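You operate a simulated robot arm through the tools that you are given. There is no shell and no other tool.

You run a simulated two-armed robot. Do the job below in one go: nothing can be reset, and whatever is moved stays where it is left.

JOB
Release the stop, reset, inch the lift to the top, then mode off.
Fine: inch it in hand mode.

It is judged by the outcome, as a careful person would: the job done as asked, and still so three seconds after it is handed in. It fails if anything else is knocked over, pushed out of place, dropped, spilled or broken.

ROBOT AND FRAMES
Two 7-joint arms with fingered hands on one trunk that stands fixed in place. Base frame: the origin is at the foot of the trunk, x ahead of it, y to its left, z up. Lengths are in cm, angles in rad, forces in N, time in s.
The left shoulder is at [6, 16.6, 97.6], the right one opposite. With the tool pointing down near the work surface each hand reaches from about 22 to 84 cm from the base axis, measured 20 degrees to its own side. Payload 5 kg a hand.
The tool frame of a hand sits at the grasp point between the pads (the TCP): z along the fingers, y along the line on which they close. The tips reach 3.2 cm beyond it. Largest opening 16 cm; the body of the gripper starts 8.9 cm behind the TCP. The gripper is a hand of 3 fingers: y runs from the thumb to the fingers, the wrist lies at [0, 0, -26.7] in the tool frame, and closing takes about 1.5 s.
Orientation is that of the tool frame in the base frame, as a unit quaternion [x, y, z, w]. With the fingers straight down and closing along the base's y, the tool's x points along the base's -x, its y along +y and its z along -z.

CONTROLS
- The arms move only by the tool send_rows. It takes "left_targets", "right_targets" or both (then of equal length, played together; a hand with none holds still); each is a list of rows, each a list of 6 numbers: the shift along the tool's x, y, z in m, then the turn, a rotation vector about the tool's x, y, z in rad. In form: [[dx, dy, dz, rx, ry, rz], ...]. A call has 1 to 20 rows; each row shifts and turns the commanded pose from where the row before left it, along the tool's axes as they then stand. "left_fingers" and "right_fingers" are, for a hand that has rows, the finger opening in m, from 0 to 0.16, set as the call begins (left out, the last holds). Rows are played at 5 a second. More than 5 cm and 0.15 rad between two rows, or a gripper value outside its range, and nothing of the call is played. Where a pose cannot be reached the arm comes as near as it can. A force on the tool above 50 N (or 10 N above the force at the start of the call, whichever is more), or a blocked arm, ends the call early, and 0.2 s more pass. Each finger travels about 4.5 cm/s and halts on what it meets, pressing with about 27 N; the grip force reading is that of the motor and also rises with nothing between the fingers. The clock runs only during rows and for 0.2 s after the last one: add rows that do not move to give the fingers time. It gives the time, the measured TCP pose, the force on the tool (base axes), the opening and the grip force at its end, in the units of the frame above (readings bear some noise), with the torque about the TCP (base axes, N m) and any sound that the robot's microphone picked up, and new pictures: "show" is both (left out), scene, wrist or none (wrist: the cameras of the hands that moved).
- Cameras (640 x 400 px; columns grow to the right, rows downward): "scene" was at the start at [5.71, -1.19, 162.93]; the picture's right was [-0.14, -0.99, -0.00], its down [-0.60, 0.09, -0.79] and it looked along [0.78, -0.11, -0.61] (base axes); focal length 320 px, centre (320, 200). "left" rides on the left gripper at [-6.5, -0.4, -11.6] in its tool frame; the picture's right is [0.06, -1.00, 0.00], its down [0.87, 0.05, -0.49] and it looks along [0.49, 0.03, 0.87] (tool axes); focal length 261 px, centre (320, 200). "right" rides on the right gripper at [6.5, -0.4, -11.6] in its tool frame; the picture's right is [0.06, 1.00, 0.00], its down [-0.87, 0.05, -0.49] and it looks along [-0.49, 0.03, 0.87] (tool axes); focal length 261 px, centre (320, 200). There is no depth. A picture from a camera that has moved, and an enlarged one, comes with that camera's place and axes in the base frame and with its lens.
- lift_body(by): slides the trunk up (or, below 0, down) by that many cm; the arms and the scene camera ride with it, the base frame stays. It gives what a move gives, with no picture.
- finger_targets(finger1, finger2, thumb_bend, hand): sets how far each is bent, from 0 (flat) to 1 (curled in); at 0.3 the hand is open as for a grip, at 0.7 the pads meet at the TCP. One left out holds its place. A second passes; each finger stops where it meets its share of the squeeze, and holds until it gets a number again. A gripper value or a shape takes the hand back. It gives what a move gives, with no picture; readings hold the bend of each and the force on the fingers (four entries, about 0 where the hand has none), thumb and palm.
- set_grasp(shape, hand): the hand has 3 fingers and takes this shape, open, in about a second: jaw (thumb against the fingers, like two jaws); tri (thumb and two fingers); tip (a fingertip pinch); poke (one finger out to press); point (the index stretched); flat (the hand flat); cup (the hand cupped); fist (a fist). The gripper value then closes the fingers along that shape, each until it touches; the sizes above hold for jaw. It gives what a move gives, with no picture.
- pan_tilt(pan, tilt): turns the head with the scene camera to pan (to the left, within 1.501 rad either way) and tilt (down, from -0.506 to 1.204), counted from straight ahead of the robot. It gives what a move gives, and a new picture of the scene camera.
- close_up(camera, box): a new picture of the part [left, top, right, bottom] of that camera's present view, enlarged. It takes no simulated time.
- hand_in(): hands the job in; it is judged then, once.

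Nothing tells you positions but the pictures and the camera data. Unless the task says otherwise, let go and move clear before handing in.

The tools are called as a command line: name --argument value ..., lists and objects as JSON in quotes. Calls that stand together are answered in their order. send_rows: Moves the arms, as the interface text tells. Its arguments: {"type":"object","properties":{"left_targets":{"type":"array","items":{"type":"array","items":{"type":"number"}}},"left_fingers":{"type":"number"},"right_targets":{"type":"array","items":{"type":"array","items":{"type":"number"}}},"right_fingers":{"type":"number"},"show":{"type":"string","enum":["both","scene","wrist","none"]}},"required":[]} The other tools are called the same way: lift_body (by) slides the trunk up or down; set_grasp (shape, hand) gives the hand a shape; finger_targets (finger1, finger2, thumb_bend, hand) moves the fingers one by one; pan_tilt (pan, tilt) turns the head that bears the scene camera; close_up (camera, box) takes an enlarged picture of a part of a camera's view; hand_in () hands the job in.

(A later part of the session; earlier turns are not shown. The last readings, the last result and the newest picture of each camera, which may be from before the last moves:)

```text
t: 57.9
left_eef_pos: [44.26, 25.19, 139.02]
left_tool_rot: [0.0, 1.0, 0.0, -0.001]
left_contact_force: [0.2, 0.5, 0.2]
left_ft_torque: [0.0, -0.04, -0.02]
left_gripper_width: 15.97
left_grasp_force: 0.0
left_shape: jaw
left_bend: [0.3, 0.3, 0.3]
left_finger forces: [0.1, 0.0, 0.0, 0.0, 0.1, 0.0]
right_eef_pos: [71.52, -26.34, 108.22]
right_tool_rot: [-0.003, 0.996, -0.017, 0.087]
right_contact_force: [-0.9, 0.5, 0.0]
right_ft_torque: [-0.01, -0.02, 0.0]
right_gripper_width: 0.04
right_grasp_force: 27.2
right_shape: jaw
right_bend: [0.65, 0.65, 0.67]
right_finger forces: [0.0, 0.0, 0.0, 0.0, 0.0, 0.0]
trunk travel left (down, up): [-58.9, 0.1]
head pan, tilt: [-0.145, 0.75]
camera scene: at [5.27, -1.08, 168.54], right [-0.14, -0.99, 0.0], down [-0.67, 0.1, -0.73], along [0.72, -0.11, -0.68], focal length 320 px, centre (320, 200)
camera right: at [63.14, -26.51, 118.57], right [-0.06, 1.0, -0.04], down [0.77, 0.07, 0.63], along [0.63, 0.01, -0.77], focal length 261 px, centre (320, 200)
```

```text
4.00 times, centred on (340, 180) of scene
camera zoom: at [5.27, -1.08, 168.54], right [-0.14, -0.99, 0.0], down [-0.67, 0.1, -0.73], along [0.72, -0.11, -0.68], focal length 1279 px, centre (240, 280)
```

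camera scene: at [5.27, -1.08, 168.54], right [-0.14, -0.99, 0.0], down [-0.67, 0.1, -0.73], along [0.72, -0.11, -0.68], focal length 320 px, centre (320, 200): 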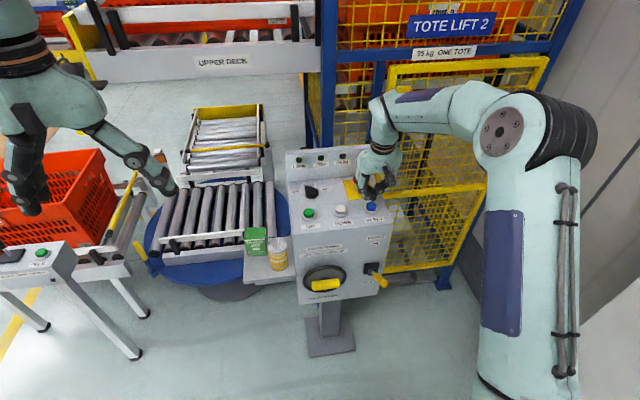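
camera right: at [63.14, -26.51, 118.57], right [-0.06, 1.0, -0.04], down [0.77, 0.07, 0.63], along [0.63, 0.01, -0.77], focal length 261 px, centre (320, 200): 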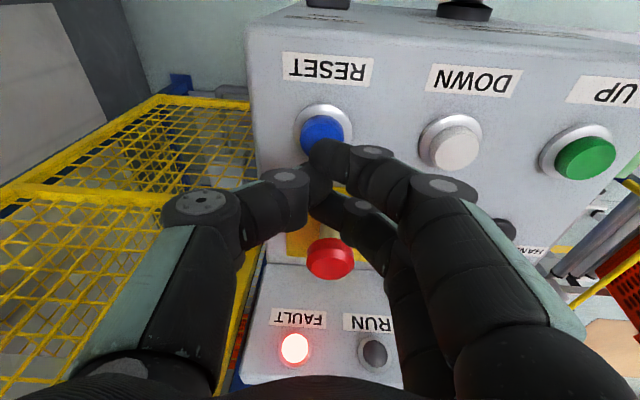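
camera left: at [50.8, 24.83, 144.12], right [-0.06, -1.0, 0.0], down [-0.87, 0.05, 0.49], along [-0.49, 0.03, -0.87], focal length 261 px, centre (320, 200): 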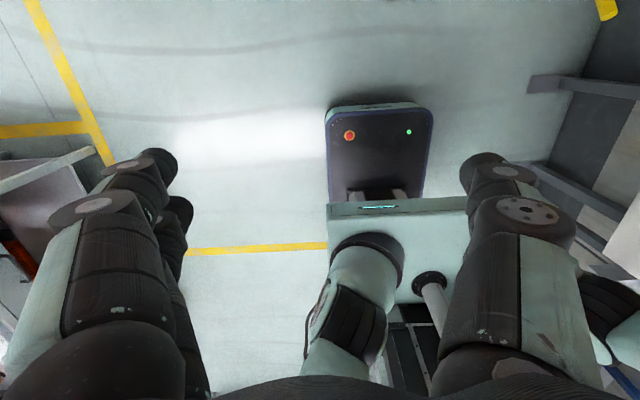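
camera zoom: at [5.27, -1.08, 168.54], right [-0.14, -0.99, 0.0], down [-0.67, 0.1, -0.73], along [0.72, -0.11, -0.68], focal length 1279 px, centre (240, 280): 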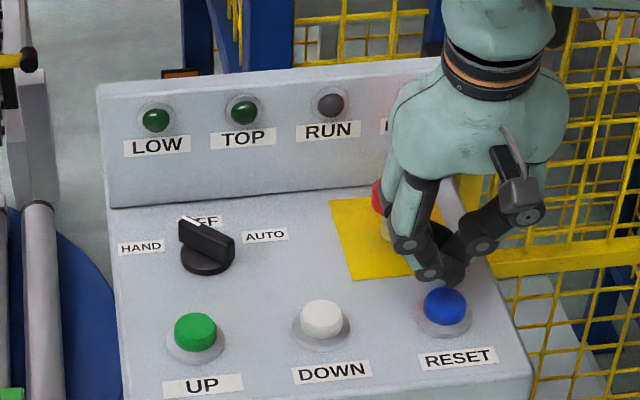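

send_rows --right_targets '[[0.0029, -0.0004, 0.0167, 0, 0, 0], [0.0029, -0.0004, 0.0167, 0, 0, 0], [0, 0, 0, 0, 0, 0]]' --show "wrist"

close_up --camera "scene" --box '[340, 170, 400, 220]'

```text
t: 58.7
left_eef_pos: [44.21, 25.25, 139.08]
left_tool_rot: [0.0, 1.0, 0.001, 0.0]
left_contact_force: [0.1, -0.2, 0.3]
left_ft_torque: [0.0, 0.02, -0.03]
left_gripper_width: 15.96
left_grasp_force: 0.0
left_shape: jaw
left_bend: [0.3, 0.3, 0.3]
left_finger forces: [0.1, 0.0, 0.1, 0.0, 0.0, 0.0]
right_eef_pos: [71.39, -26.72, 104.89]
right_tool_rot: [-0.002, 0.996, -0.015, 0.087]
right_contact_force: [-1.2, 1.2, 4.1]
right_ft_torque: [0.02, 0.1, 0.01]
right_gripper_width: 0.02
right_grasp_force: 27.3
right_shape: jaw
right_bend: [0.66, 0.65, 0.67]
right_finger forces: [0.0, 0.1, 0.0, 0.0, 0.0, 0.0]
trunk travel left (down, up): [-58.9, 0.1]
head pan, tilt: [-0.145, 0.75]
heard: click
camera right: at [63.12, -26.74, 115.18], right [-0.06, 1.0, -0.04], down [0.77, 0.07, 0.63], along [0.63, 0.01, -0.77], focal length 261 px, centre (320, 200)
```

right: 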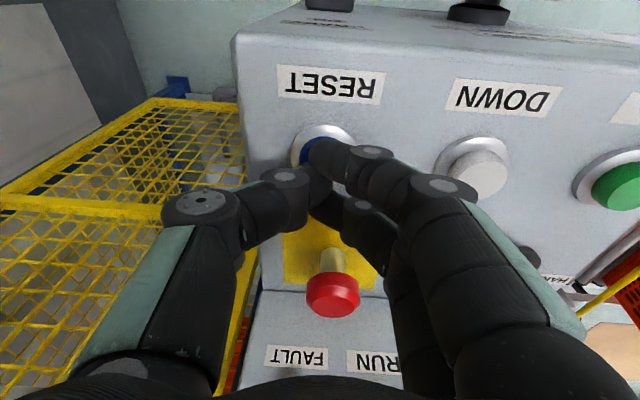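

```text
8.00 times, centred on (370, 195) of scene
camera zoom: at [5.31, -1.09, 168.55], right [-0.14, -0.99, 0.0], down [-0.67, 0.1, -0.73], along [0.72, -0.11, -0.68], focal length 2557 px, centre (-80, 240)
```

zoom: 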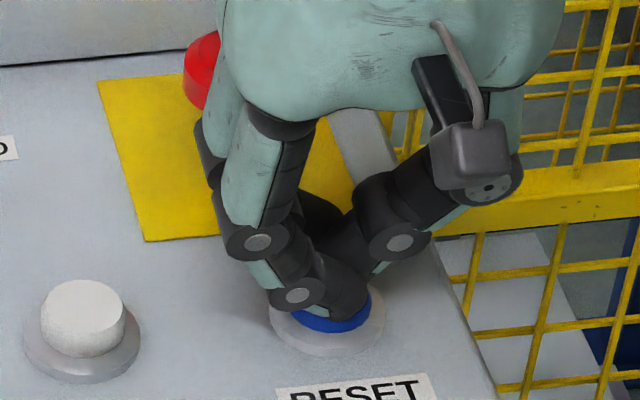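

A click was heard and RESET is depressed. I'll lift off and check the FAULT lamp.

send_rows --right_targets '[[0, 0, 0, 0, 0, 0], [-0.0029, 0, -0.0167, 0, 0, 0], [-0.006, 0, -0.035, 0, 0, 0], [-0.006, 0, -0.035, 0, 0, 0]]' --show "both"

close_up --camera "scene" --box '[270, 130, 410, 230]'

```text
t: 59.7
left_eef_pos: [44.15, 25.24, 139.02]
left_tool_rot: [0.0, 1.0, 0.0, 0.0]
left_contact_force: [-1.0, 0.0, 0.4]
left_ft_torque: [-0.04, 0.0, 0.02]
left_gripper_width: 15.97
left_grasp_force: 0.0
left_shape: jaw
left_bend: [0.3, 0.3, 0.3]
left_finger forces: [0.1, 0.1, 0.0, 0.0, 0.0, 0.1]
right_eef_pos: [71.2, -26.37, 113.49]
right_tool_rot: [-0.002, 0.996, -0.015, 0.086]
right_contact_force: [0.1, -0.4, -0.1]
right_ft_torque: [-0.02, 0.01, -0.01]
right_gripper_width: 0.03
right_grasp_force: 27.1
right_shape: jaw
right_bend: [0.66, 0.65, 0.67]
right_finger forces: [0.0, 0.1, 0.0, 0.0, 0.0, 0.0]
trunk travel left (down, up): [-58.9, 0.1]
head pan, tilt: [-0.145, 0.75]
camera scene: at [5.31, -1.1, 168.53], right [-0.14, -0.99, 0.0], down [-0.67, 0.1, -0.73], along [0.72, -0.11, -0.68], focal length 320 px, centre (320, 200)
camera right: at [63.02, -26.52, 123.9], right [-0.06, 1.0, -0.04], down [0.77, 0.07, 0.63], along [0.63, 0.01, -0.77], focal length 261 px, centre (320, 200)
```

scene: 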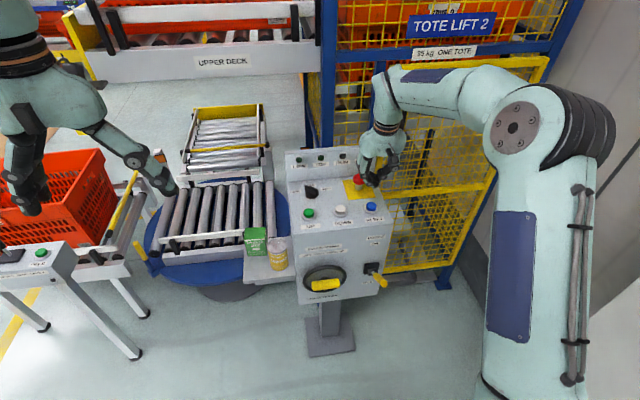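
right: 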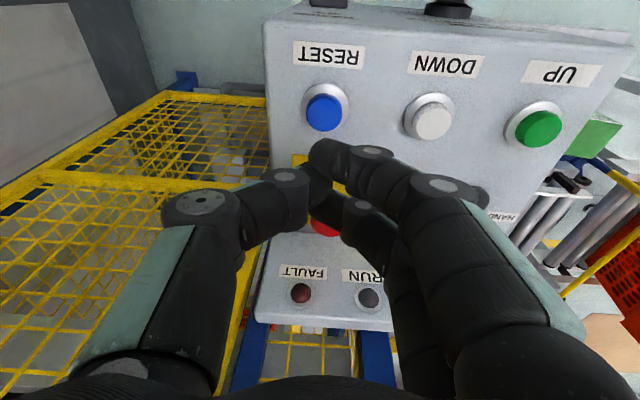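

```text
4.00 times, centred on (340, 180) of scene
camera zoom: at [5.31, -1.1, 168.53], right [-0.14, -0.99, 0.0], down [-0.67, 0.1, -0.73], along [0.72, -0.11, -0.68], focal length 1279 px, centre (240, 280)
```

zoom: 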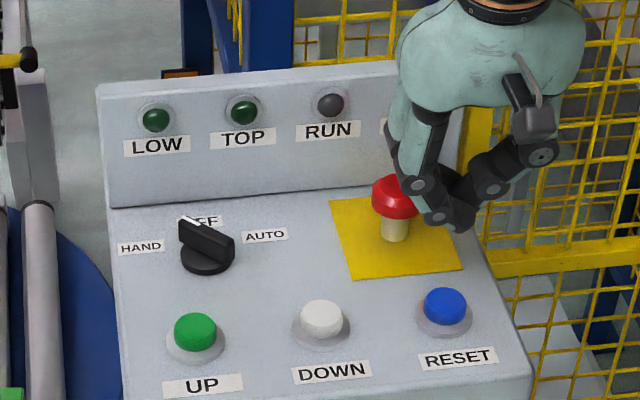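

FAULT is out after the reset. Before inching, I'll look at the lift cage to see where the carriage is and that nothing is in the way.

pan_tilt --pan -0.3 --tilt 0.45

close_up --camera "scene" --box '[180, 0, 500, 200]'

close_up --camera "scene" --box '[180, 150, 500, 350]'

```text
t: 60.5
left_eef_pos: [44.16, 25.18, 139.05]
left_tool_rot: [0.0, 1.0, 0.0, 0.0]
left_contact_force: [0.1, -0.2, -0.3]
left_ft_torque: [-0.01, -0.01, 0.01]
left_gripper_width: 15.99
left_grasp_force: 0.1
left_shape: jaw
left_bend: [0.3, 0.3, 0.3]
left_finger forces: [0.0, 0.1, 0.0, 0.1, 0.0, 0.0]
right_eef_pos: [71.39, -26.45, 113.64]
right_tool_rot: [-0.002, 0.996, -0.015, 0.086]
right_contact_force: [0.6, 0.0, -0.9]
right_ft_torque: [0.0, -0.05, 0.0]
right_gripper_width: 0.03
right_grasp_force: 26.7
right_shape: jaw
right_bend: [0.66, 0.65, 0.67]
right_finger forces: [0.0, 0.1, 0.1, 0.1, 0.0, 0.0]
trunk travel left (down, up): [-58.9, 0.1]
head pan, tilt: [-0.3, 0.45]
camera scene: at [5.93, -2.63, 171.18], right [-0.3, -0.96, 0.0], down [-0.42, 0.13, -0.9], along [0.86, -0.27, -0.44], focal length 320 px, centre (320, 200)
```

scene: 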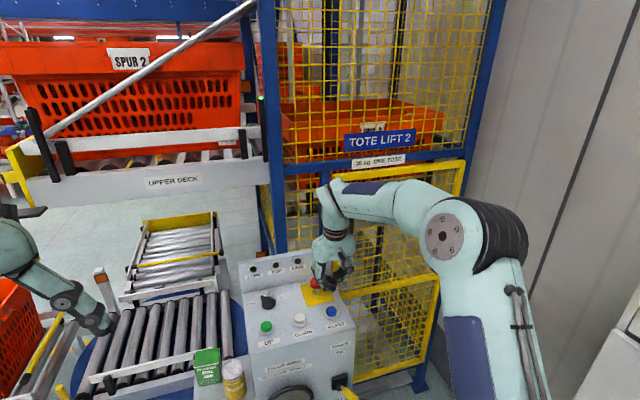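

```text
2.00 times, centred on (340, 100) of scene
camera zoom: at [5.93, -2.63, 171.18], right [-0.3, -0.96, 0.0], down [-0.42, 0.13, -0.9], along [0.86, -0.27, -0.44], focal length 639 px, centre (280, 400)
```

zoom: 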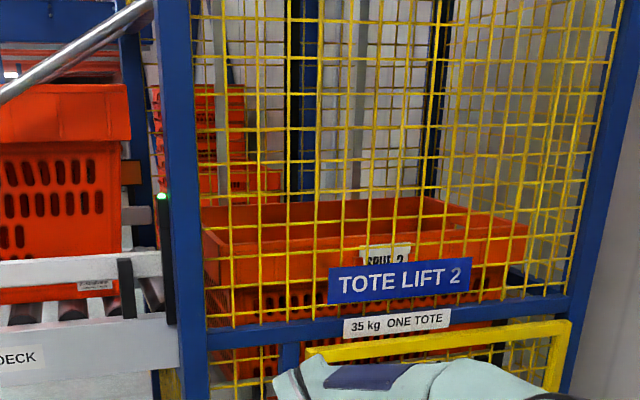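

```text
2.00 times, centred on (340, 250) of scene
camera zoom: at [5.93, -2.63, 171.18], right [-0.3, -0.96, 0.0], down [-0.42, 0.13, -0.9], along [0.86, -0.27, -0.44], focal length 639 px, centre (280, 100)
```

zoom: 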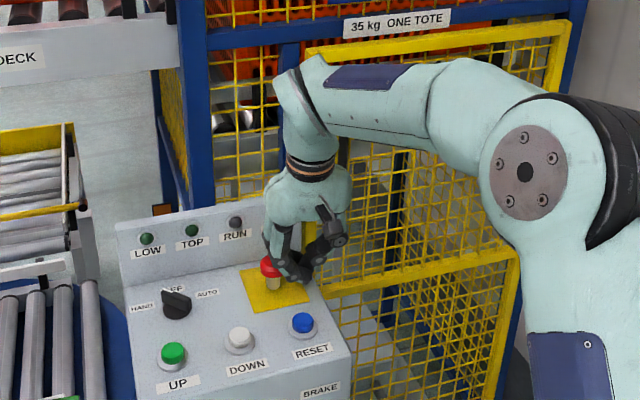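

The carriage carries a tote and sits just below the upper deck; the shaft above looks clear. I'll move over the UP button and tilt the hand so its camera can also see the TOP/RUN lamps.

send_rows --right_targets '[[-0.0006, 0.0377, -0.0011, 0, 0, 0], [-0.0006, 0.0377, -0.0011, 0, 0, 0], [-0.0006, 0.0377, -0.0011, 0, 0, 0], [-0.0006, 0.0377, -0.0011, 0, 0, 0], [-0.0006, 0.0377, -0.0011, 0, 0, 0], [0, 0, 0, 0, -0.14, 0], [0, 0, 0, 0, -0.14, 0], [0, 0, 0, 0, 0, 0]]' --show "both"

close_up --camera "right" --box '[220, 60, 420, 260]'

```text
t: 62.3
left_eef_pos: [44.34, 25.09, 139.06]
left_tool_rot: [0.0, 1.0, -0.001, 0.0]
left_contact_force: [-0.4, -0.7, 0.4]
left_ft_torque: [0.03, 0.01, -0.06]
left_gripper_width: 16.03
left_grasp_force: 0.0
left_shape: jaw
left_bend: [0.3, 0.3, 0.3]
left_finger forces: [0.0, 0.0, 0.1, 0.0, 0.0, 0.0]
right_eef_pos: [71.52, -7.61, 113.62]
right_tool_rot: [-0.003, 0.974, -0.015, 0.225]
right_contact_force: [-0.3, -1.0, 0.2]
right_ft_torque: [0.03, -0.02, 0.02]
right_gripper_width: 0.0
right_grasp_force: 27.8
right_shape: jaw
right_bend: [0.66, 0.65, 0.67]
right_finger forces: [0.0, 0.1, 0.1, 0.0, 0.0, 0.0]
trunk travel left (down, up): [-58.9, 0.1]
head pan, tilt: [-0.3, 0.45]
camera scene: at [5.96, -2.69, 171.18], right [-0.3, -0.96, 0.0], down [-0.42, 0.13, -0.9], along [0.86, -0.27, -0.44], focal length 320 px, centre (320, 200)
camera right: at [60.72, -7.82, 121.17], right [-0.06, 1.0, -0.06], down [0.57, 0.08, 0.82], along [0.82, 0.01, -0.57], focal length 261 px, centre (320, 200)
```

scene: 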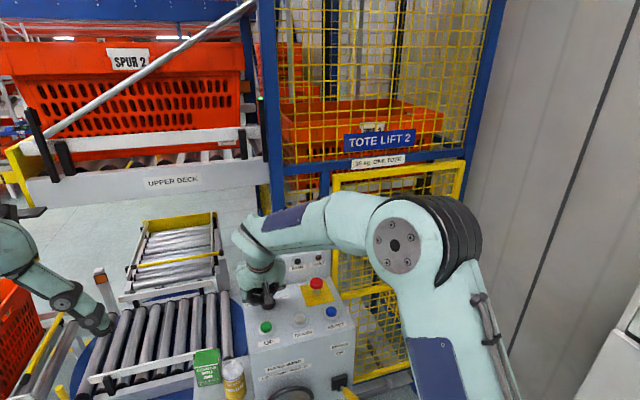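
right: 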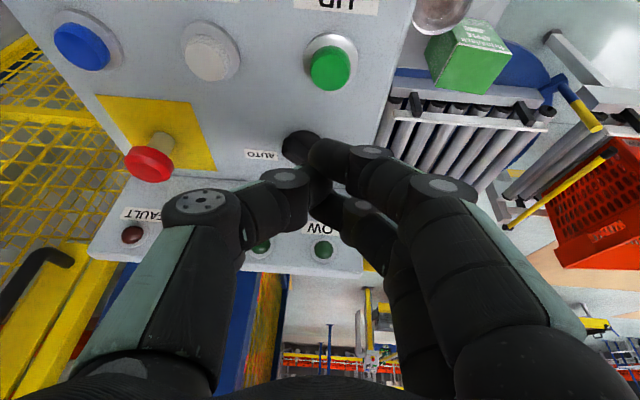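

```text
2.00 times, centred on (320, 160) of right
camera zoom: at [60.72, -7.82, 121.17], right [-0.06, 1.0, -0.06], down [0.57, 0.08, 0.82], along [0.82, 0.01, -0.57], focal length 521 px, centre (320, 280)
```

zoom: 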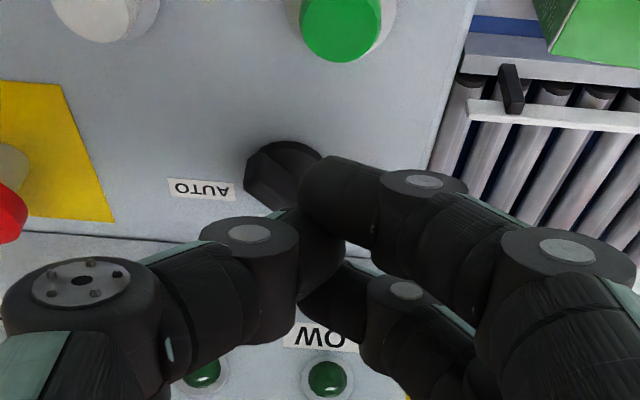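

UP is directly below the leading fingertip (≈[71.7,-7.65]). I'll descend to about a centimetre above it and check the lamp view.

send_rows --right_targets '[[0.016, 0.0005, 0.0344, 0, 0, 0], [0.016, 0.0005, 0.0344, 0, 0, 0], [0, 0, 0, 0, 0, 0]]' --show "both"

close_up --camera "scene" --box '[220, 220, 380, 350]'

```text
t: 63.1
left_eef_pos: [44.2, 25.19, 138.97]
left_tool_rot: [0.0, 1.0, -0.001, 0.0]
left_contact_force: [-0.7, -0.6, 0.0]
left_ft_torque: [0.02, 0.01, -0.03]
left_gripper_width: 15.98
left_grasp_force: 0.0
left_shape: jaw
left_bend: [0.3, 0.3, 0.3]
left_finger forces: [0.0, 0.0, 0.1, 0.0, 0.1, 0.1]
right_eef_pos: [71.72, -7.85, 105.93]
right_tool_rot: [-0.003, 0.975, -0.015, 0.224]
right_contact_force: [0.2, -0.1, 0.1]
right_ft_torque: [0.0, -0.04, 0.02]
right_gripper_width: 0.0
right_grasp_force: 27.1
right_shape: jaw
right_bend: [0.66, 0.65, 0.67]
right_finger forces: [0.0, 0.1, 0.1, 0.0, 0.1, 0.0]
trunk travel left (down, up): [-58.9, 0.1]
head pan, tilt: [-0.3, 0.45]
camera scene: at [5.91, -2.64, 171.18], right [-0.3, -0.96, 0.0], down [-0.42, 0.13, -0.9], along [0.86, -0.27, -0.44], focal length 320 px, centre (320, 200)
camera right: at [60.91, -7.95, 113.63], right [-0.06, 1.0, -0.06], down [0.57, 0.08, 0.82], along [0.82, 0.01, -0.57], focal length 261 px, centre (320, 200)
```

scene: 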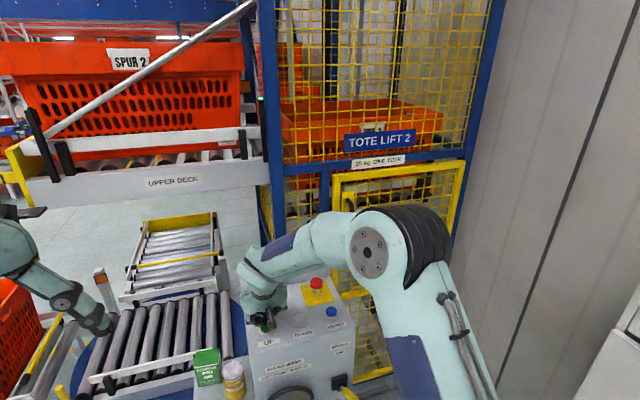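
right: 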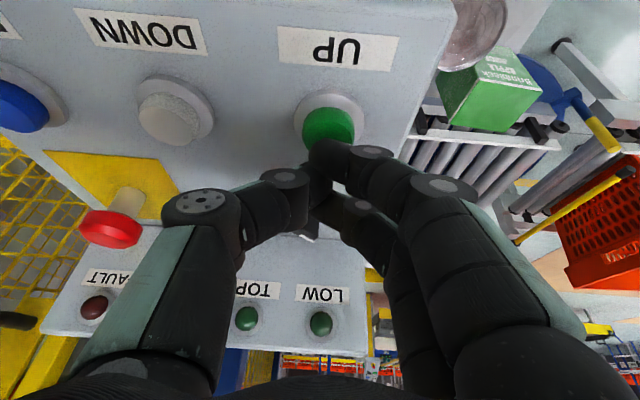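

```text
3.08 times, centred on (300, 285) of scene
camera zoom: at [5.91, -2.64, 171.18], right [-0.3, -0.96, 0.0], down [-0.42, 0.13, -0.9], along [0.86, -0.27, -0.44], focal length 984 px, centre (382, -62)
```

zoom: 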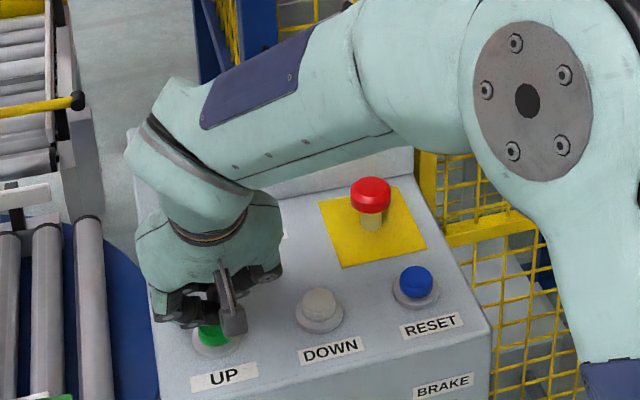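

The wrist camera now sees the LOW, TOP and FAULT lamps. I'll give one short inch on UP and look at what the lift does.

send_rows --right_targets '[[0.0044, 0.0003, 0.009, 0, 0, 0], [0.0018, 0.0001, 0.0036, 0, 0, 0], [0, 0, 0, 0, 0, 0], [0, 0, 0, 0, 0, 0]]' --show "both"

```text
t: 64.1
left_eef_pos: [44.01, 25.24, 139.2]
left_tool_rot: [0.0, 1.0, 0.0, 0.002]
left_contact_force: [0.9, 0.3, -0.2]
left_ft_torque: [-0.02, -0.03, -0.04]
left_gripper_width: 16.0
left_grasp_force: 0.0
left_shape: jaw
left_bend: [0.3, 0.3, 0.3]
left_finger forces: [0.0, 0.1, 0.0, 0.0, 0.0, 0.0]
right_eef_pos: [71.89, -7.56, 104.83]
right_tool_rot: [-0.005, 0.974, -0.015, 0.228]
right_contact_force: [9.1, 3.0, 26.4]
right_ft_torque: [0.08, -0.16, 0.0]
right_gripper_width: 0.0
right_grasp_force: 27.1
right_shape: jaw
right_bend: [0.68, 0.65, 0.67]
right_finger forces: [42.7, 0.1, 0.0, 0.0, 0.0, 0.0]
trunk travel left (down, up): [-58.9, 0.1]
head pan, tilt: [-0.3, 0.45]
heard: click
camera scene: at [5.79, -2.55, 171.21], right [-0.3, -0.96, 0.0], down [-0.42, 0.13, -0.9], along [0.86, -0.27, -0.43], focal length 320 px, centre (320, 200)
camera right: at [60.91, -7.81, 112.47], right [-0.06, 1.0, -0.06], down [0.56, 0.08, 0.82], along [0.83, 0.02, -0.56], focal length 261 px, centre (320, 200)
```

scene: 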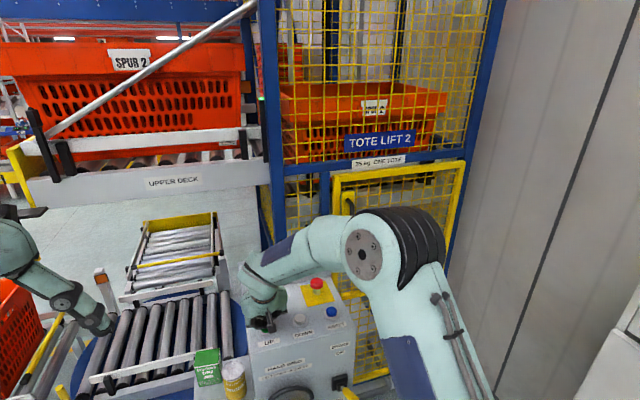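
right: 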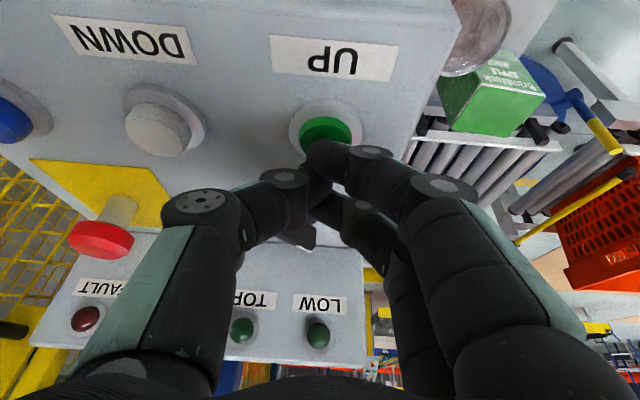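

The lift is rising while UP is held. The clock is paused, so I'll zoom to judge how far it still has to go.

close_up --camera "scene" --box '[220, 20, 480, 220]'

close_up --camera "right" --box '[200, 270, 380, 380]'

```text
2.00 times, centred on (350, 120) of scene
camera zoom: at [5.79, -2.55, 171.21], right [-0.3, -0.96, 0.0], down [-0.42, 0.13, -0.9], along [0.86, -0.27, -0.43], focal length 639 px, centre (260, 360)
```

zoom: 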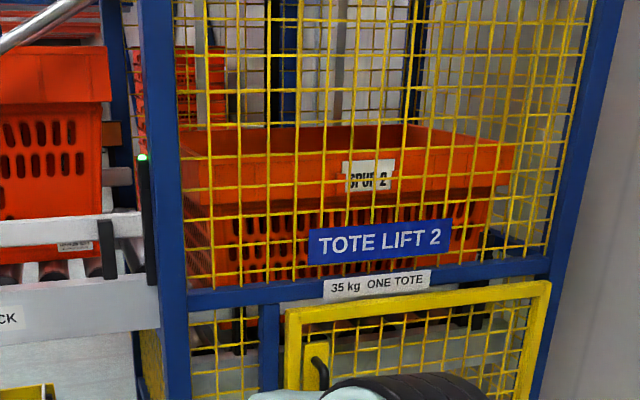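

```text
3.56 times, centred on (290, 325) of right
camera zoom: at [60.91, -7.81, 112.47], right [-0.06, 1.0, -0.06], down [0.56, 0.08, 0.82], along [0.83, 0.02, -0.56], focal length 927 px, centre (427, -244)
```

zoom: 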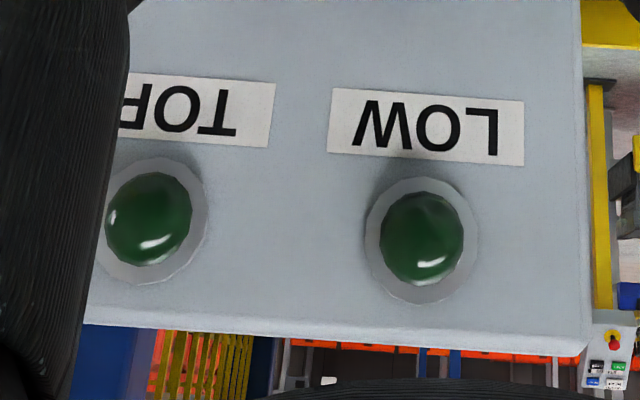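

TOP isn't lit yet. I'll release now and see where the carriage settles, then continue in short inches.

send_rows --right_targets '[[-0.0062, -0.0004, -0.0126, 0, 0, 0]]' --show "both"

close_up --camera "scene" --box '[190, 20, 510, 220]'

close_up --camera "right" --box '[200, 250, 380, 380]'

```text
t: 64.5
left_eef_pos: [44.2, 25.24, 139.02]
left_tool_rot: [0.0, 1.0, 0.0, -0.001]
left_contact_force: [1.1, -0.7, -0.1]
left_ft_torque: [0.03, -0.04, 0.0]
left_gripper_width: 15.98
left_grasp_force: 0.0
left_shape: jaw
left_bend: [0.3, 0.3, 0.3]
left_finger forces: [0.1, 0.1, 0.0, 0.0, 0.0, 0.0]
right_eef_pos: [71.41, -7.86, 105.5]
right_tool_rot: [-0.003, 0.975, -0.016, 0.221]
right_contact_force: [-0.4, 0.1, 0.8]
right_ft_torque: [0.02, 0.04, 0.01]
right_gripper_width: 0.0
right_grasp_force: 27.0
right_shape: jaw
right_bend: [0.66, 0.65, 0.67]
right_finger forces: [0.1, 0.0, 0.0, 0.0, 0.1, 0.0]
trunk travel left (down, up): [-58.9, 0.1]
head pan, tilt: [-0.3, 0.45]
camera scene: at [5.88, -2.64, 171.14], right [-0.3, -0.96, 0.0], down [-0.42, 0.13, -0.9], along [0.86, -0.27, -0.44], focal length 320 px, centre (320, 200)
camera right: at [60.69, -8.04, 113.33], right [-0.06, 1.0, -0.06], down [0.57, 0.08, 0.82], along [0.82, 0.01, -0.57], focal length 261 px, centre (320, 200)
```

scene: 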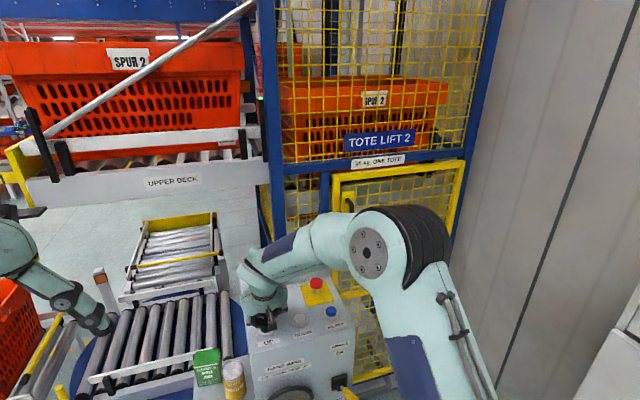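
right: 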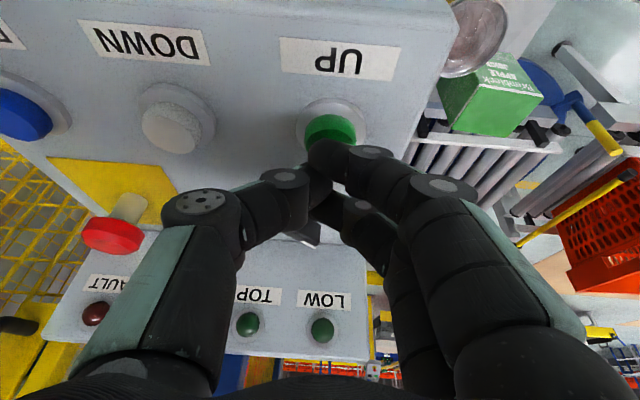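

```text
2.00 times, centred on (350, 120) of scene
camera zoom: at [5.88, -2.64, 171.14], right [-0.3, -0.96, 0.0], down [-0.42, 0.13, -0.9], along [0.86, -0.27, -0.44], focal length 639 px, centre (260, 360)
```

zoom: 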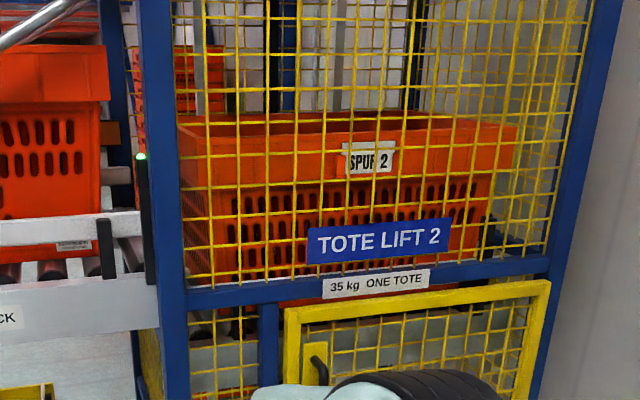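

```text
3.08 times, centred on (290, 315) of right
camera zoom: at [60.69, -8.04, 113.33], right [-0.06, 1.0, -0.06], down [0.57, 0.08, 0.82], along [0.82, 0.01, -0.57], focal length 802 px, centre (412, -154)
```

zoom: 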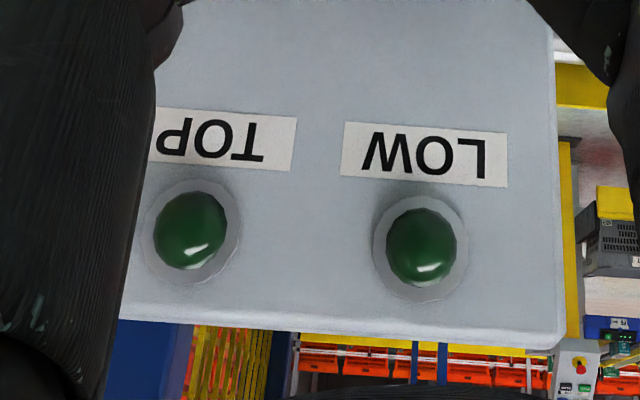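

Released; the carriage rose some 12 cm in total and TOP isn't lit yet. Another short inch.

send_rows --right_targets '[[0.0053, 0.0004, 0.0108, 0, 0, 0], [0, 0, 0, 0, 0, 0], [-0.0053, -0.0004, -0.0108, 0, 0, 0], [0, 0, 0, 0, 0, 0]]' --show "both"

close_up --camera "scene" --box '[190, 20, 510, 220]'

close_up --camera "right" --box '[200, 250, 380, 380]'

```text
t: 65.5
left_eef_pos: [44.31, 25.15, 138.97]
left_tool_rot: [0.0, 1.0, 0.0, -0.001]
left_contact_force: [0.5, 0.1, 0.2]
left_ft_torque: [0.02, 0.01, -0.03]
left_gripper_width: 16.0
left_grasp_force: 0.1
left_shape: jaw
left_bend: [0.3, 0.3, 0.3]
left_finger forces: [0.1, 0.1, 0.1, 0.0, 0.1, 0.0]
right_eef_pos: [71.7, -7.71, 105.95]
right_tool_rot: [-0.004, 0.975, -0.014, 0.223]
right_contact_force: [0.2, -0.4, -0.5]
right_ft_torque: [-0.01, 0.01, 0.03]
right_gripper_width: 0.0
right_grasp_force: 27.3
right_shape: jaw
right_bend: [0.66, 0.65, 0.67]
right_finger forces: [0.0, 0.1, 0.1, 0.0, 0.0, 0.0]
trunk travel left (down, up): [-58.9, 0.1]
head pan, tilt: [-0.3, 0.45]
heard: click
camera scene: at [5.97, -2.62, 171.17], right [-0.3, -0.96, 0.0], down [-0.42, 0.13, -0.9], along [0.86, -0.27, -0.44], focal length 320 px, centre (320, 200)
camera right: at [60.87, -7.98, 113.53], right [-0.06, 1.0, -0.06], down [0.57, 0.08, 0.82], along [0.82, 0.01, -0.57], focal length 261 px, centre (320, 200)
```

scene: 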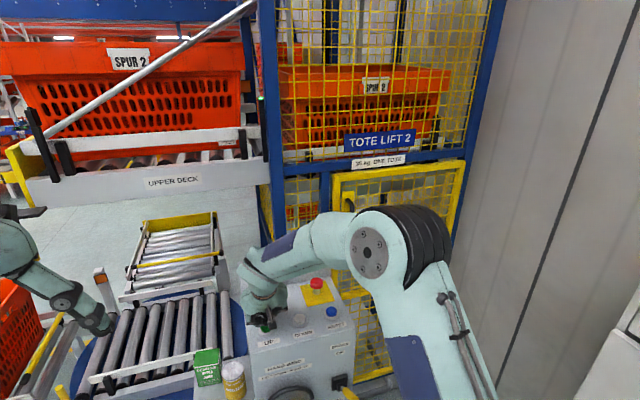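
right: 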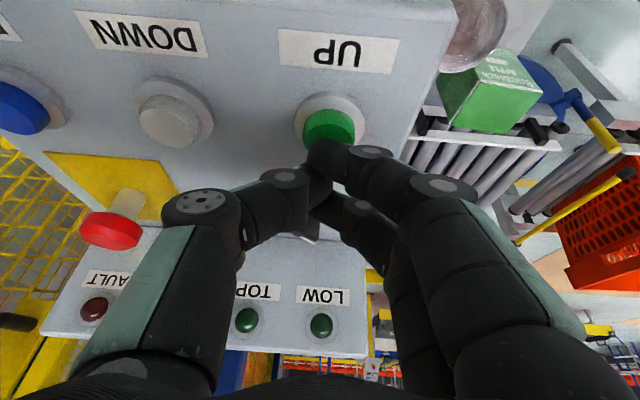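

```text
2.00 times, centred on (350, 120) of scene
camera zoom: at [5.97, -2.62, 171.17], right [-0.3, -0.96, 0.0], down [-0.42, 0.13, -0.9], along [0.86, -0.27, -0.44], focal length 639 px, centre (260, 360)
```

zoom: 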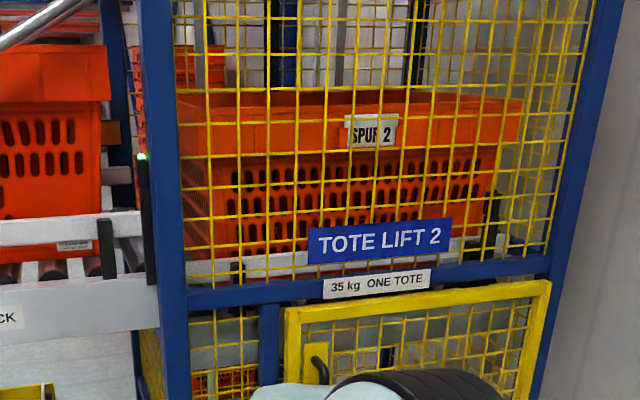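

```text
3.08 times, centred on (290, 315) of right
camera zoom: at [60.87, -7.98, 113.53], right [-0.06, 1.0, -0.06], down [0.57, 0.08, 0.82], along [0.82, 0.01, -0.57], focal length 802 px, centre (412, -154)
```

zoom: 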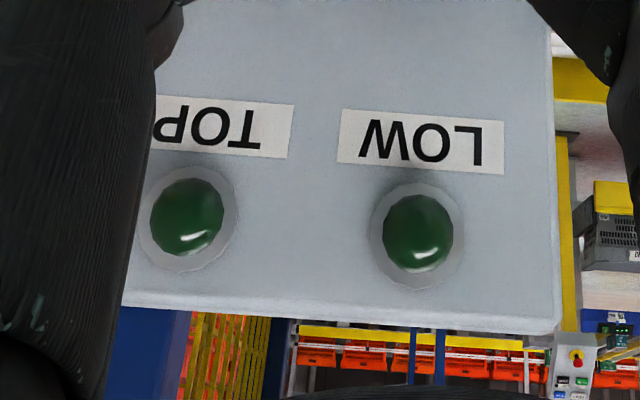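

About 6 cm more; the lift's side rail still sits below the deck's rail. Another inch of the same length.

send_rows --right_targets '[[0.0053, 0.0004, 0.0108, 0, 0, 0], [0, 0, 0, 0, 0, 0], [-0.0053, -0.0004, -0.0108, 0, 0, 0], [0, 0, 0, 0, 0, 0]]' --show "both"

close_up --camera "scene" --box '[190, 20, 510, 220]'

close_up --camera "right" --box '[200, 250, 380, 380]'

```text
t: 66.5
left_eef_pos: [44.26, 25.28, 138.95]
left_tool_rot: [0.001, 1.0, 0.0, -0.001]
left_contact_force: [0.6, 0.1, -0.7]
left_ft_torque: [0.01, 0.01, 0.02]
left_gripper_width: 15.99
left_grasp_force: 0.1
left_shape: jaw
left_bend: [0.3, 0.3, 0.3]
left_finger forces: [0.1, 0.0, 0.0, 0.1, 0.0, 0.1]
right_eef_pos: [71.57, -7.74, 106.09]
right_tool_rot: [-0.003, 0.975, -0.015, 0.223]
right_contact_force: [-0.1, -0.3, 0.1]
right_ft_torque: [0.01, -0.03, 0.03]
right_gripper_width: 0.03
right_grasp_force: 27.1
right_shape: jaw
right_bend: [0.66, 0.65, 0.67]
right_finger forces: [0.0, 0.1, 0.0, 0.0, 0.1, 0.1]
trunk travel left (down, up): [-58.9, 0.1]
head pan, tilt: [-0.3, 0.45]
heard: click
camera scene: at [5.96, -2.62, 171.17], right [-0.3, -0.96, 0.0], down [-0.42, 0.13, -0.9], along [0.86, -0.27, -0.44], focal length 320 px, centre (320, 200)
camera right: at [60.81, -7.92, 113.53], right [-0.06, 1.0, -0.06], down [0.57, 0.08, 0.82], along [0.82, 0.01, -0.57], focal length 261 px, centre (320, 200)
```

scene: 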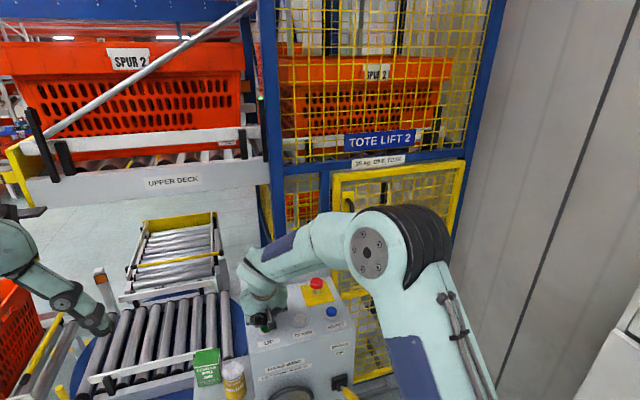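
right: 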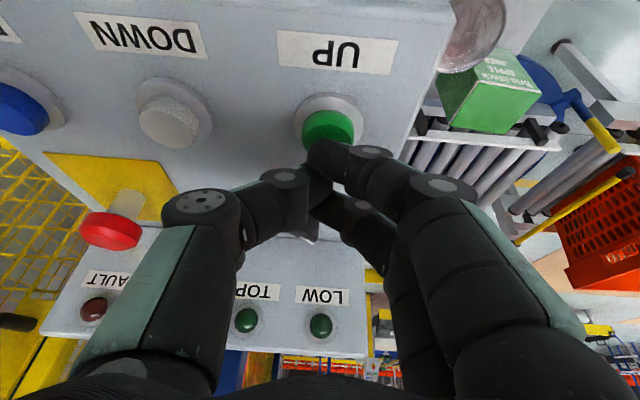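

```text
2.00 times, centred on (350, 120) of scene
camera zoom: at [5.96, -2.62, 171.17], right [-0.3, -0.96, 0.0], down [-0.42, 0.13, -0.9], along [0.86, -0.27, -0.44], focal length 639 px, centre (260, 360)
```

zoom: 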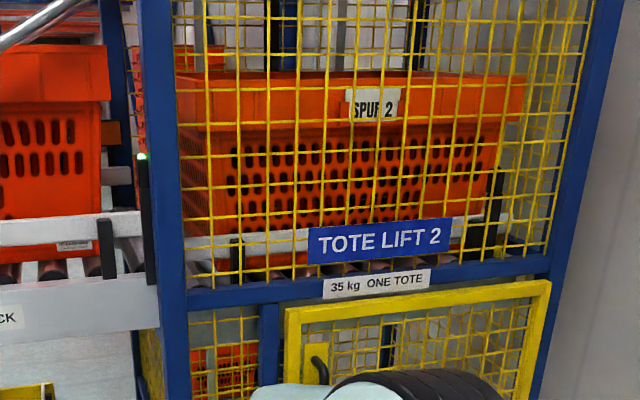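

```text
3.08 times, centred on (290, 315) of right
camera zoom: at [60.81, -7.92, 113.53], right [-0.06, 1.0, -0.06], down [0.57, 0.08, 0.82], along [0.82, 0.01, -0.57], focal length 802 px, centre (412, -154)
```

zoom: 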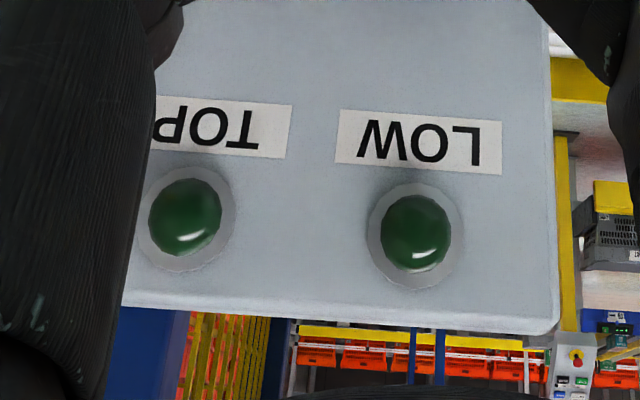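

Now roughly 8 cm below alignment with the deck rail, TOP unlit. One more inch.

send_rows --right_targets '[[0.0053, 0.0004, 0.0108, 0, 0, 0], [-0.0053, -0.0004, -0.0108, 0, 0, 0], [0, 0, 0, 0, 0, 0]]' --show "both"

close_up --camera "scene" --box '[190, 20, 510, 220]'

close_up --camera "right" --box '[200, 250, 380, 380]'

```text
t: 67.3
left_eef_pos: [44.17, 25.22, 139.13]
left_tool_rot: [0.001, 1.0, 0.001, 0.0]
left_contact_force: [1.0, -0.5, 1.0]
left_ft_torque: [0.01, 0.0, 0.01]
left_gripper_width: 16.01
left_grasp_force: 0.0
left_shape: jaw
left_bend: [0.3, 0.3, 0.3]
left_finger forces: [0.0, 0.1, 0.1, 0.1, 0.0, 0.0]
right_eef_pos: [71.67, -7.63, 105.93]
right_tool_rot: [-0.003, 0.974, -0.015, 0.225]
right_contact_force: [-0.8, 0.1, 0.6]
right_ft_torque: [0.0, 0.01, -0.05]
right_gripper_width: 0.0
right_grasp_force: 26.7
right_shape: jaw
right_bend: [0.66, 0.65, 0.67]
right_finger forces: [0.1, 0.0, 0.0, 0.1, 0.0, 0.1]
trunk travel left (down, up): [-58.9, 0.1]
head pan, tilt: [-0.3, 0.45]
heard: click
camera scene: at [5.95, -2.6, 171.18], right [-0.3, -0.96, 0.0], down [-0.42, 0.13, -0.9], along [0.86, -0.27, -0.44], focal length 320 px, centre (320, 200)
camera right: at [60.84, -7.88, 113.58], right [-0.06, 1.0, -0.06], down [0.57, 0.08, 0.82], along [0.82, 0.01, -0.57], focal length 261 px, centre (320, 200)
```

scene: 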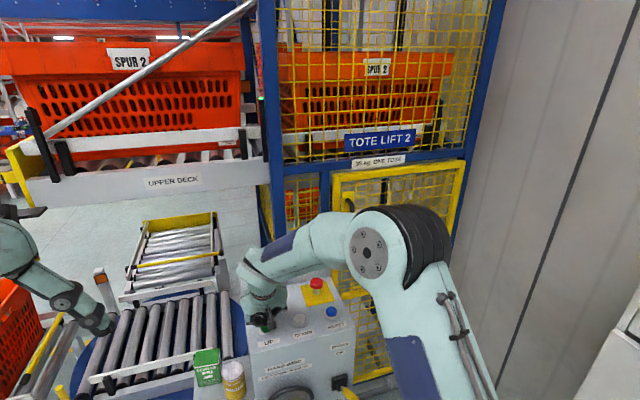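
right: 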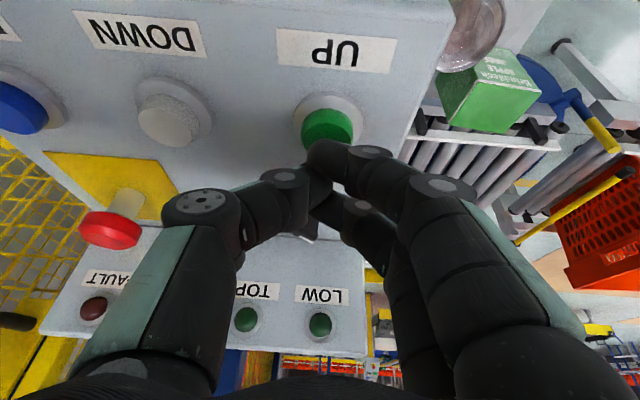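

```text
2.00 times, centred on (350, 120) of scene
camera zoom: at [5.95, -2.6, 171.18], right [-0.3, -0.96, 0.0], down [-0.42, 0.13, -0.9], along [0.86, -0.27, -0.44], focal length 639 px, centre (260, 360)
```

zoom: 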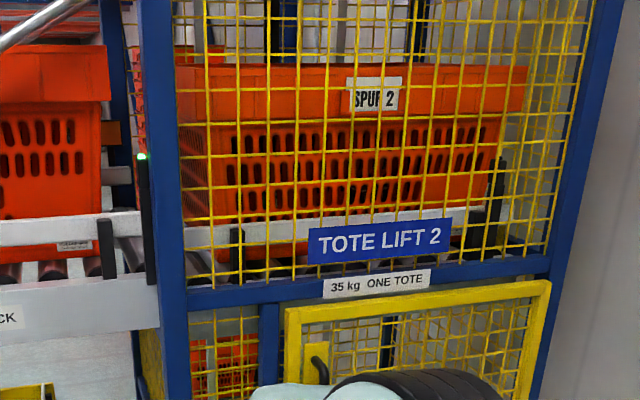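

```text
3.08 times, centred on (290, 315) of right
camera zoom: at [60.84, -7.88, 113.58], right [-0.06, 1.0, -0.06], down [0.57, 0.08, 0.82], along [0.82, 0.01, -0.57], focal length 802 px, centre (412, -154)
```

zoom: 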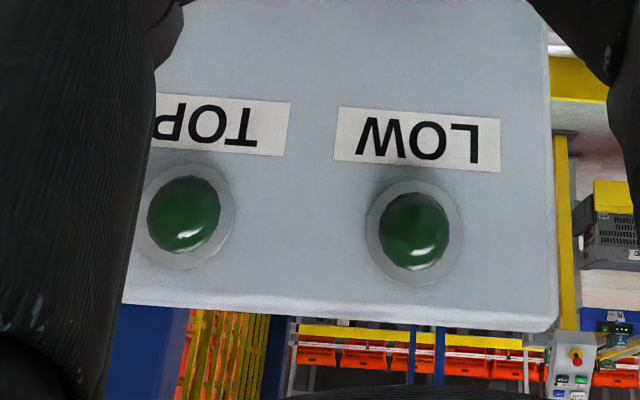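

That short inch moved it ~2.5 cm. I'll keep using short inches and check TOP after each.

send_rows --right_targets '[[0.0053, 0.0004, 0.0108, 0, 0, 0], [-0.0053, -0.0004, -0.0108, 0, 0, 0], [0, 0, 0, 0, 0, 0]]' --show "wrist"

close_up --camera "scene" --box '[190, 20, 510, 220]'

close_up --camera "right" --box '[200, 250, 380, 380]'

```text
t: 68.1
left_eef_pos: [44.3, 25.23, 139.01]
left_tool_rot: [-0.001, 1.0, 0.0, 0.0]
left_contact_force: [-0.5, -0.1, -0.3]
left_ft_torque: [-0.01, -0.01, 0.0]
left_gripper_width: 16.0
left_grasp_force: 0.1
left_shape: jaw
left_bend: [0.3, 0.3, 0.3]
left_finger forces: [0.0, 0.1, 0.1, 0.1, 0.0, 0.0]
right_eef_pos: [71.59, -7.77, 105.93]
right_tool_rot: [-0.004, 0.974, -0.014, 0.224]
right_contact_force: [0.4, 0.5, 0.1]
right_ft_torque: [-0.01, 0.02, 0.02]
right_gripper_width: 0.0
right_grasp_force: 26.8
right_shape: jaw
right_bend: [0.66, 0.65, 0.67]
right_finger forces: [0.0, 0.0, 0.0, 0.0, 0.0, 0.0]
trunk travel left (down, up): [-58.9, 0.1]
head pan, tilt: [-0.3, 0.45]
heard: click
camera right: at [60.82, -7.92, 113.55], right [-0.06, 1.0, -0.06], down [0.57, 0.08, 0.82], along [0.82, 0.01, -0.57], focal length 261 px, centre (320, 200)
```

right: 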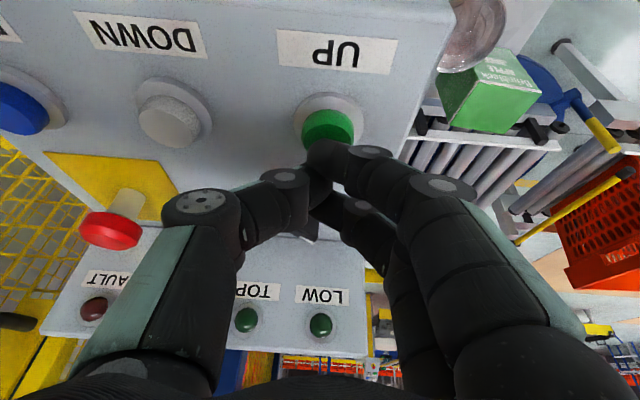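

```text
2.00 times, centred on (350, 120) of scene
camera zoom: at [5.96, -2.6, 171.18], right [-0.3, -0.96, 0.0], down [-0.42, 0.13, -0.9], along [0.86, -0.27, -0.44], focal length 639 px, centre (260, 360)
```

zoom: 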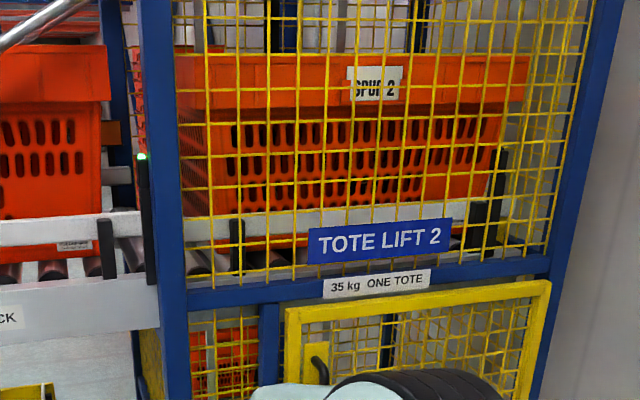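

```text
3.08 times, centred on (290, 315) of right
camera zoom: at [60.82, -7.92, 113.55], right [-0.06, 1.0, -0.06], down [0.57, 0.08, 0.82], along [0.82, 0.01, -0.57], focal length 802 px, centre (412, -154)
```

zoom: 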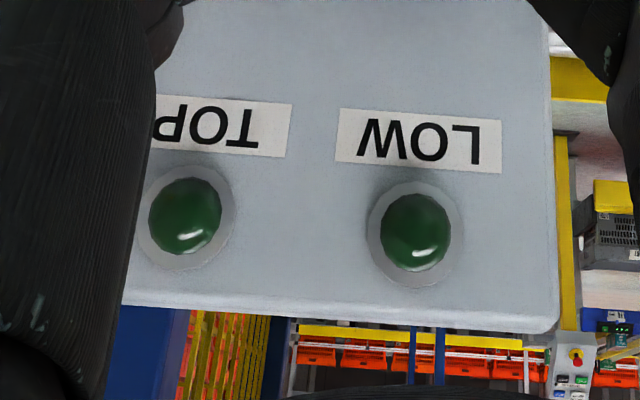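

send_rows --right_targets '[[0.0053, 0.0004, 0.0108, 0, 0, 0], [-0.0053, -0.0004, -0.0108, 0, 0, 0], [0, 0, 0, 0, 0, 0]]' --show "wrist"

close_up --camera "scene" --box '[190, 20, 510, 220]'

close_up --camera "right" --box '[200, 250, 380, 380]'

```text
t: 68.9
left_eef_pos: [44.24, 25.24, 139.13]
left_tool_rot: [0.0, 1.0, 0.0, 0.0]
left_contact_force: [-0.2, 0.3, 0.0]
left_ft_torque: [-0.02, 0.01, 0.0]
left_gripper_width: 15.98
left_grasp_force: 0.0
left_shape: jaw
left_bend: [0.3, 0.3, 0.3]
left_finger forces: [0.0, 0.1, 0.0, 0.0, 0.0, 0.0]
right_eef_pos: [71.51, -7.68, 105.98]
right_tool_rot: [-0.004, 0.974, -0.015, 0.225]
right_contact_force: [-0.4, 0.0, -0.8]
right_ft_torque: [-0.07, 0.0, 0.02]
right_gripper_width: 0.05
right_grasp_force: 27.2
right_shape: jaw
right_bend: [0.66, 0.65, 0.67]
right_finger forces: [0.1, 0.0, 0.0, 0.0, 0.0, 0.0]
trunk travel left (down, up): [-58.9, 0.1]
head pan, tilt: [-0.3, 0.45]
heard: click
camera right: at [60.82, -7.87, 113.57], right [-0.06, 1.0, -0.06], down [0.57, 0.08, 0.82], along [0.82, 0.01, -0.57], focal length 261 px, centre (320, 200)
```

right: 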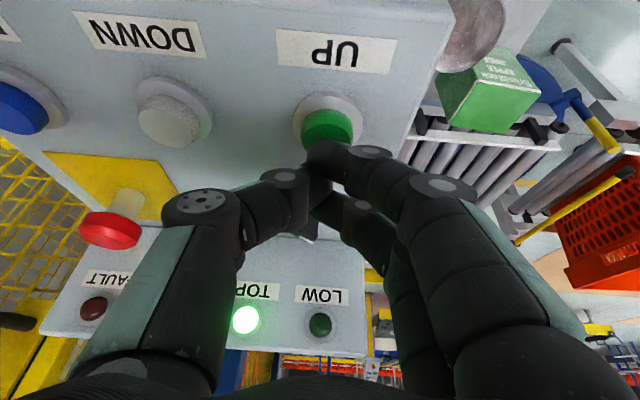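

```text
2.00 times, centred on (350, 120) of scene
camera zoom: at [5.96, -2.6, 171.18], right [-0.3, -0.96, 0.0], down [-0.42, 0.13, -0.9], along [0.86, -0.27, -0.44], focal length 639 px, centre (260, 360)
```

zoom: 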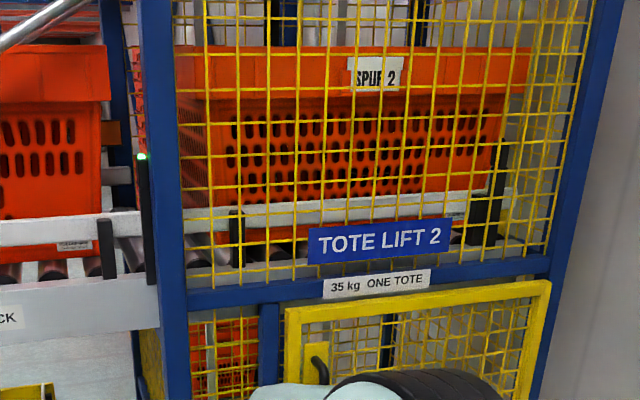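

```text
3.08 times, centred on (290, 315) of right
camera zoom: at [60.82, -7.87, 113.57], right [-0.06, 1.0, -0.06], down [0.57, 0.08, 0.82], along [0.82, 0.01, -0.57], focal length 802 px, centre (412, -154)
```

zoom: 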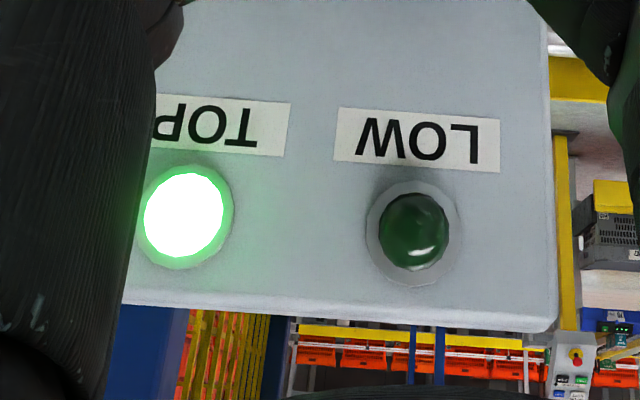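

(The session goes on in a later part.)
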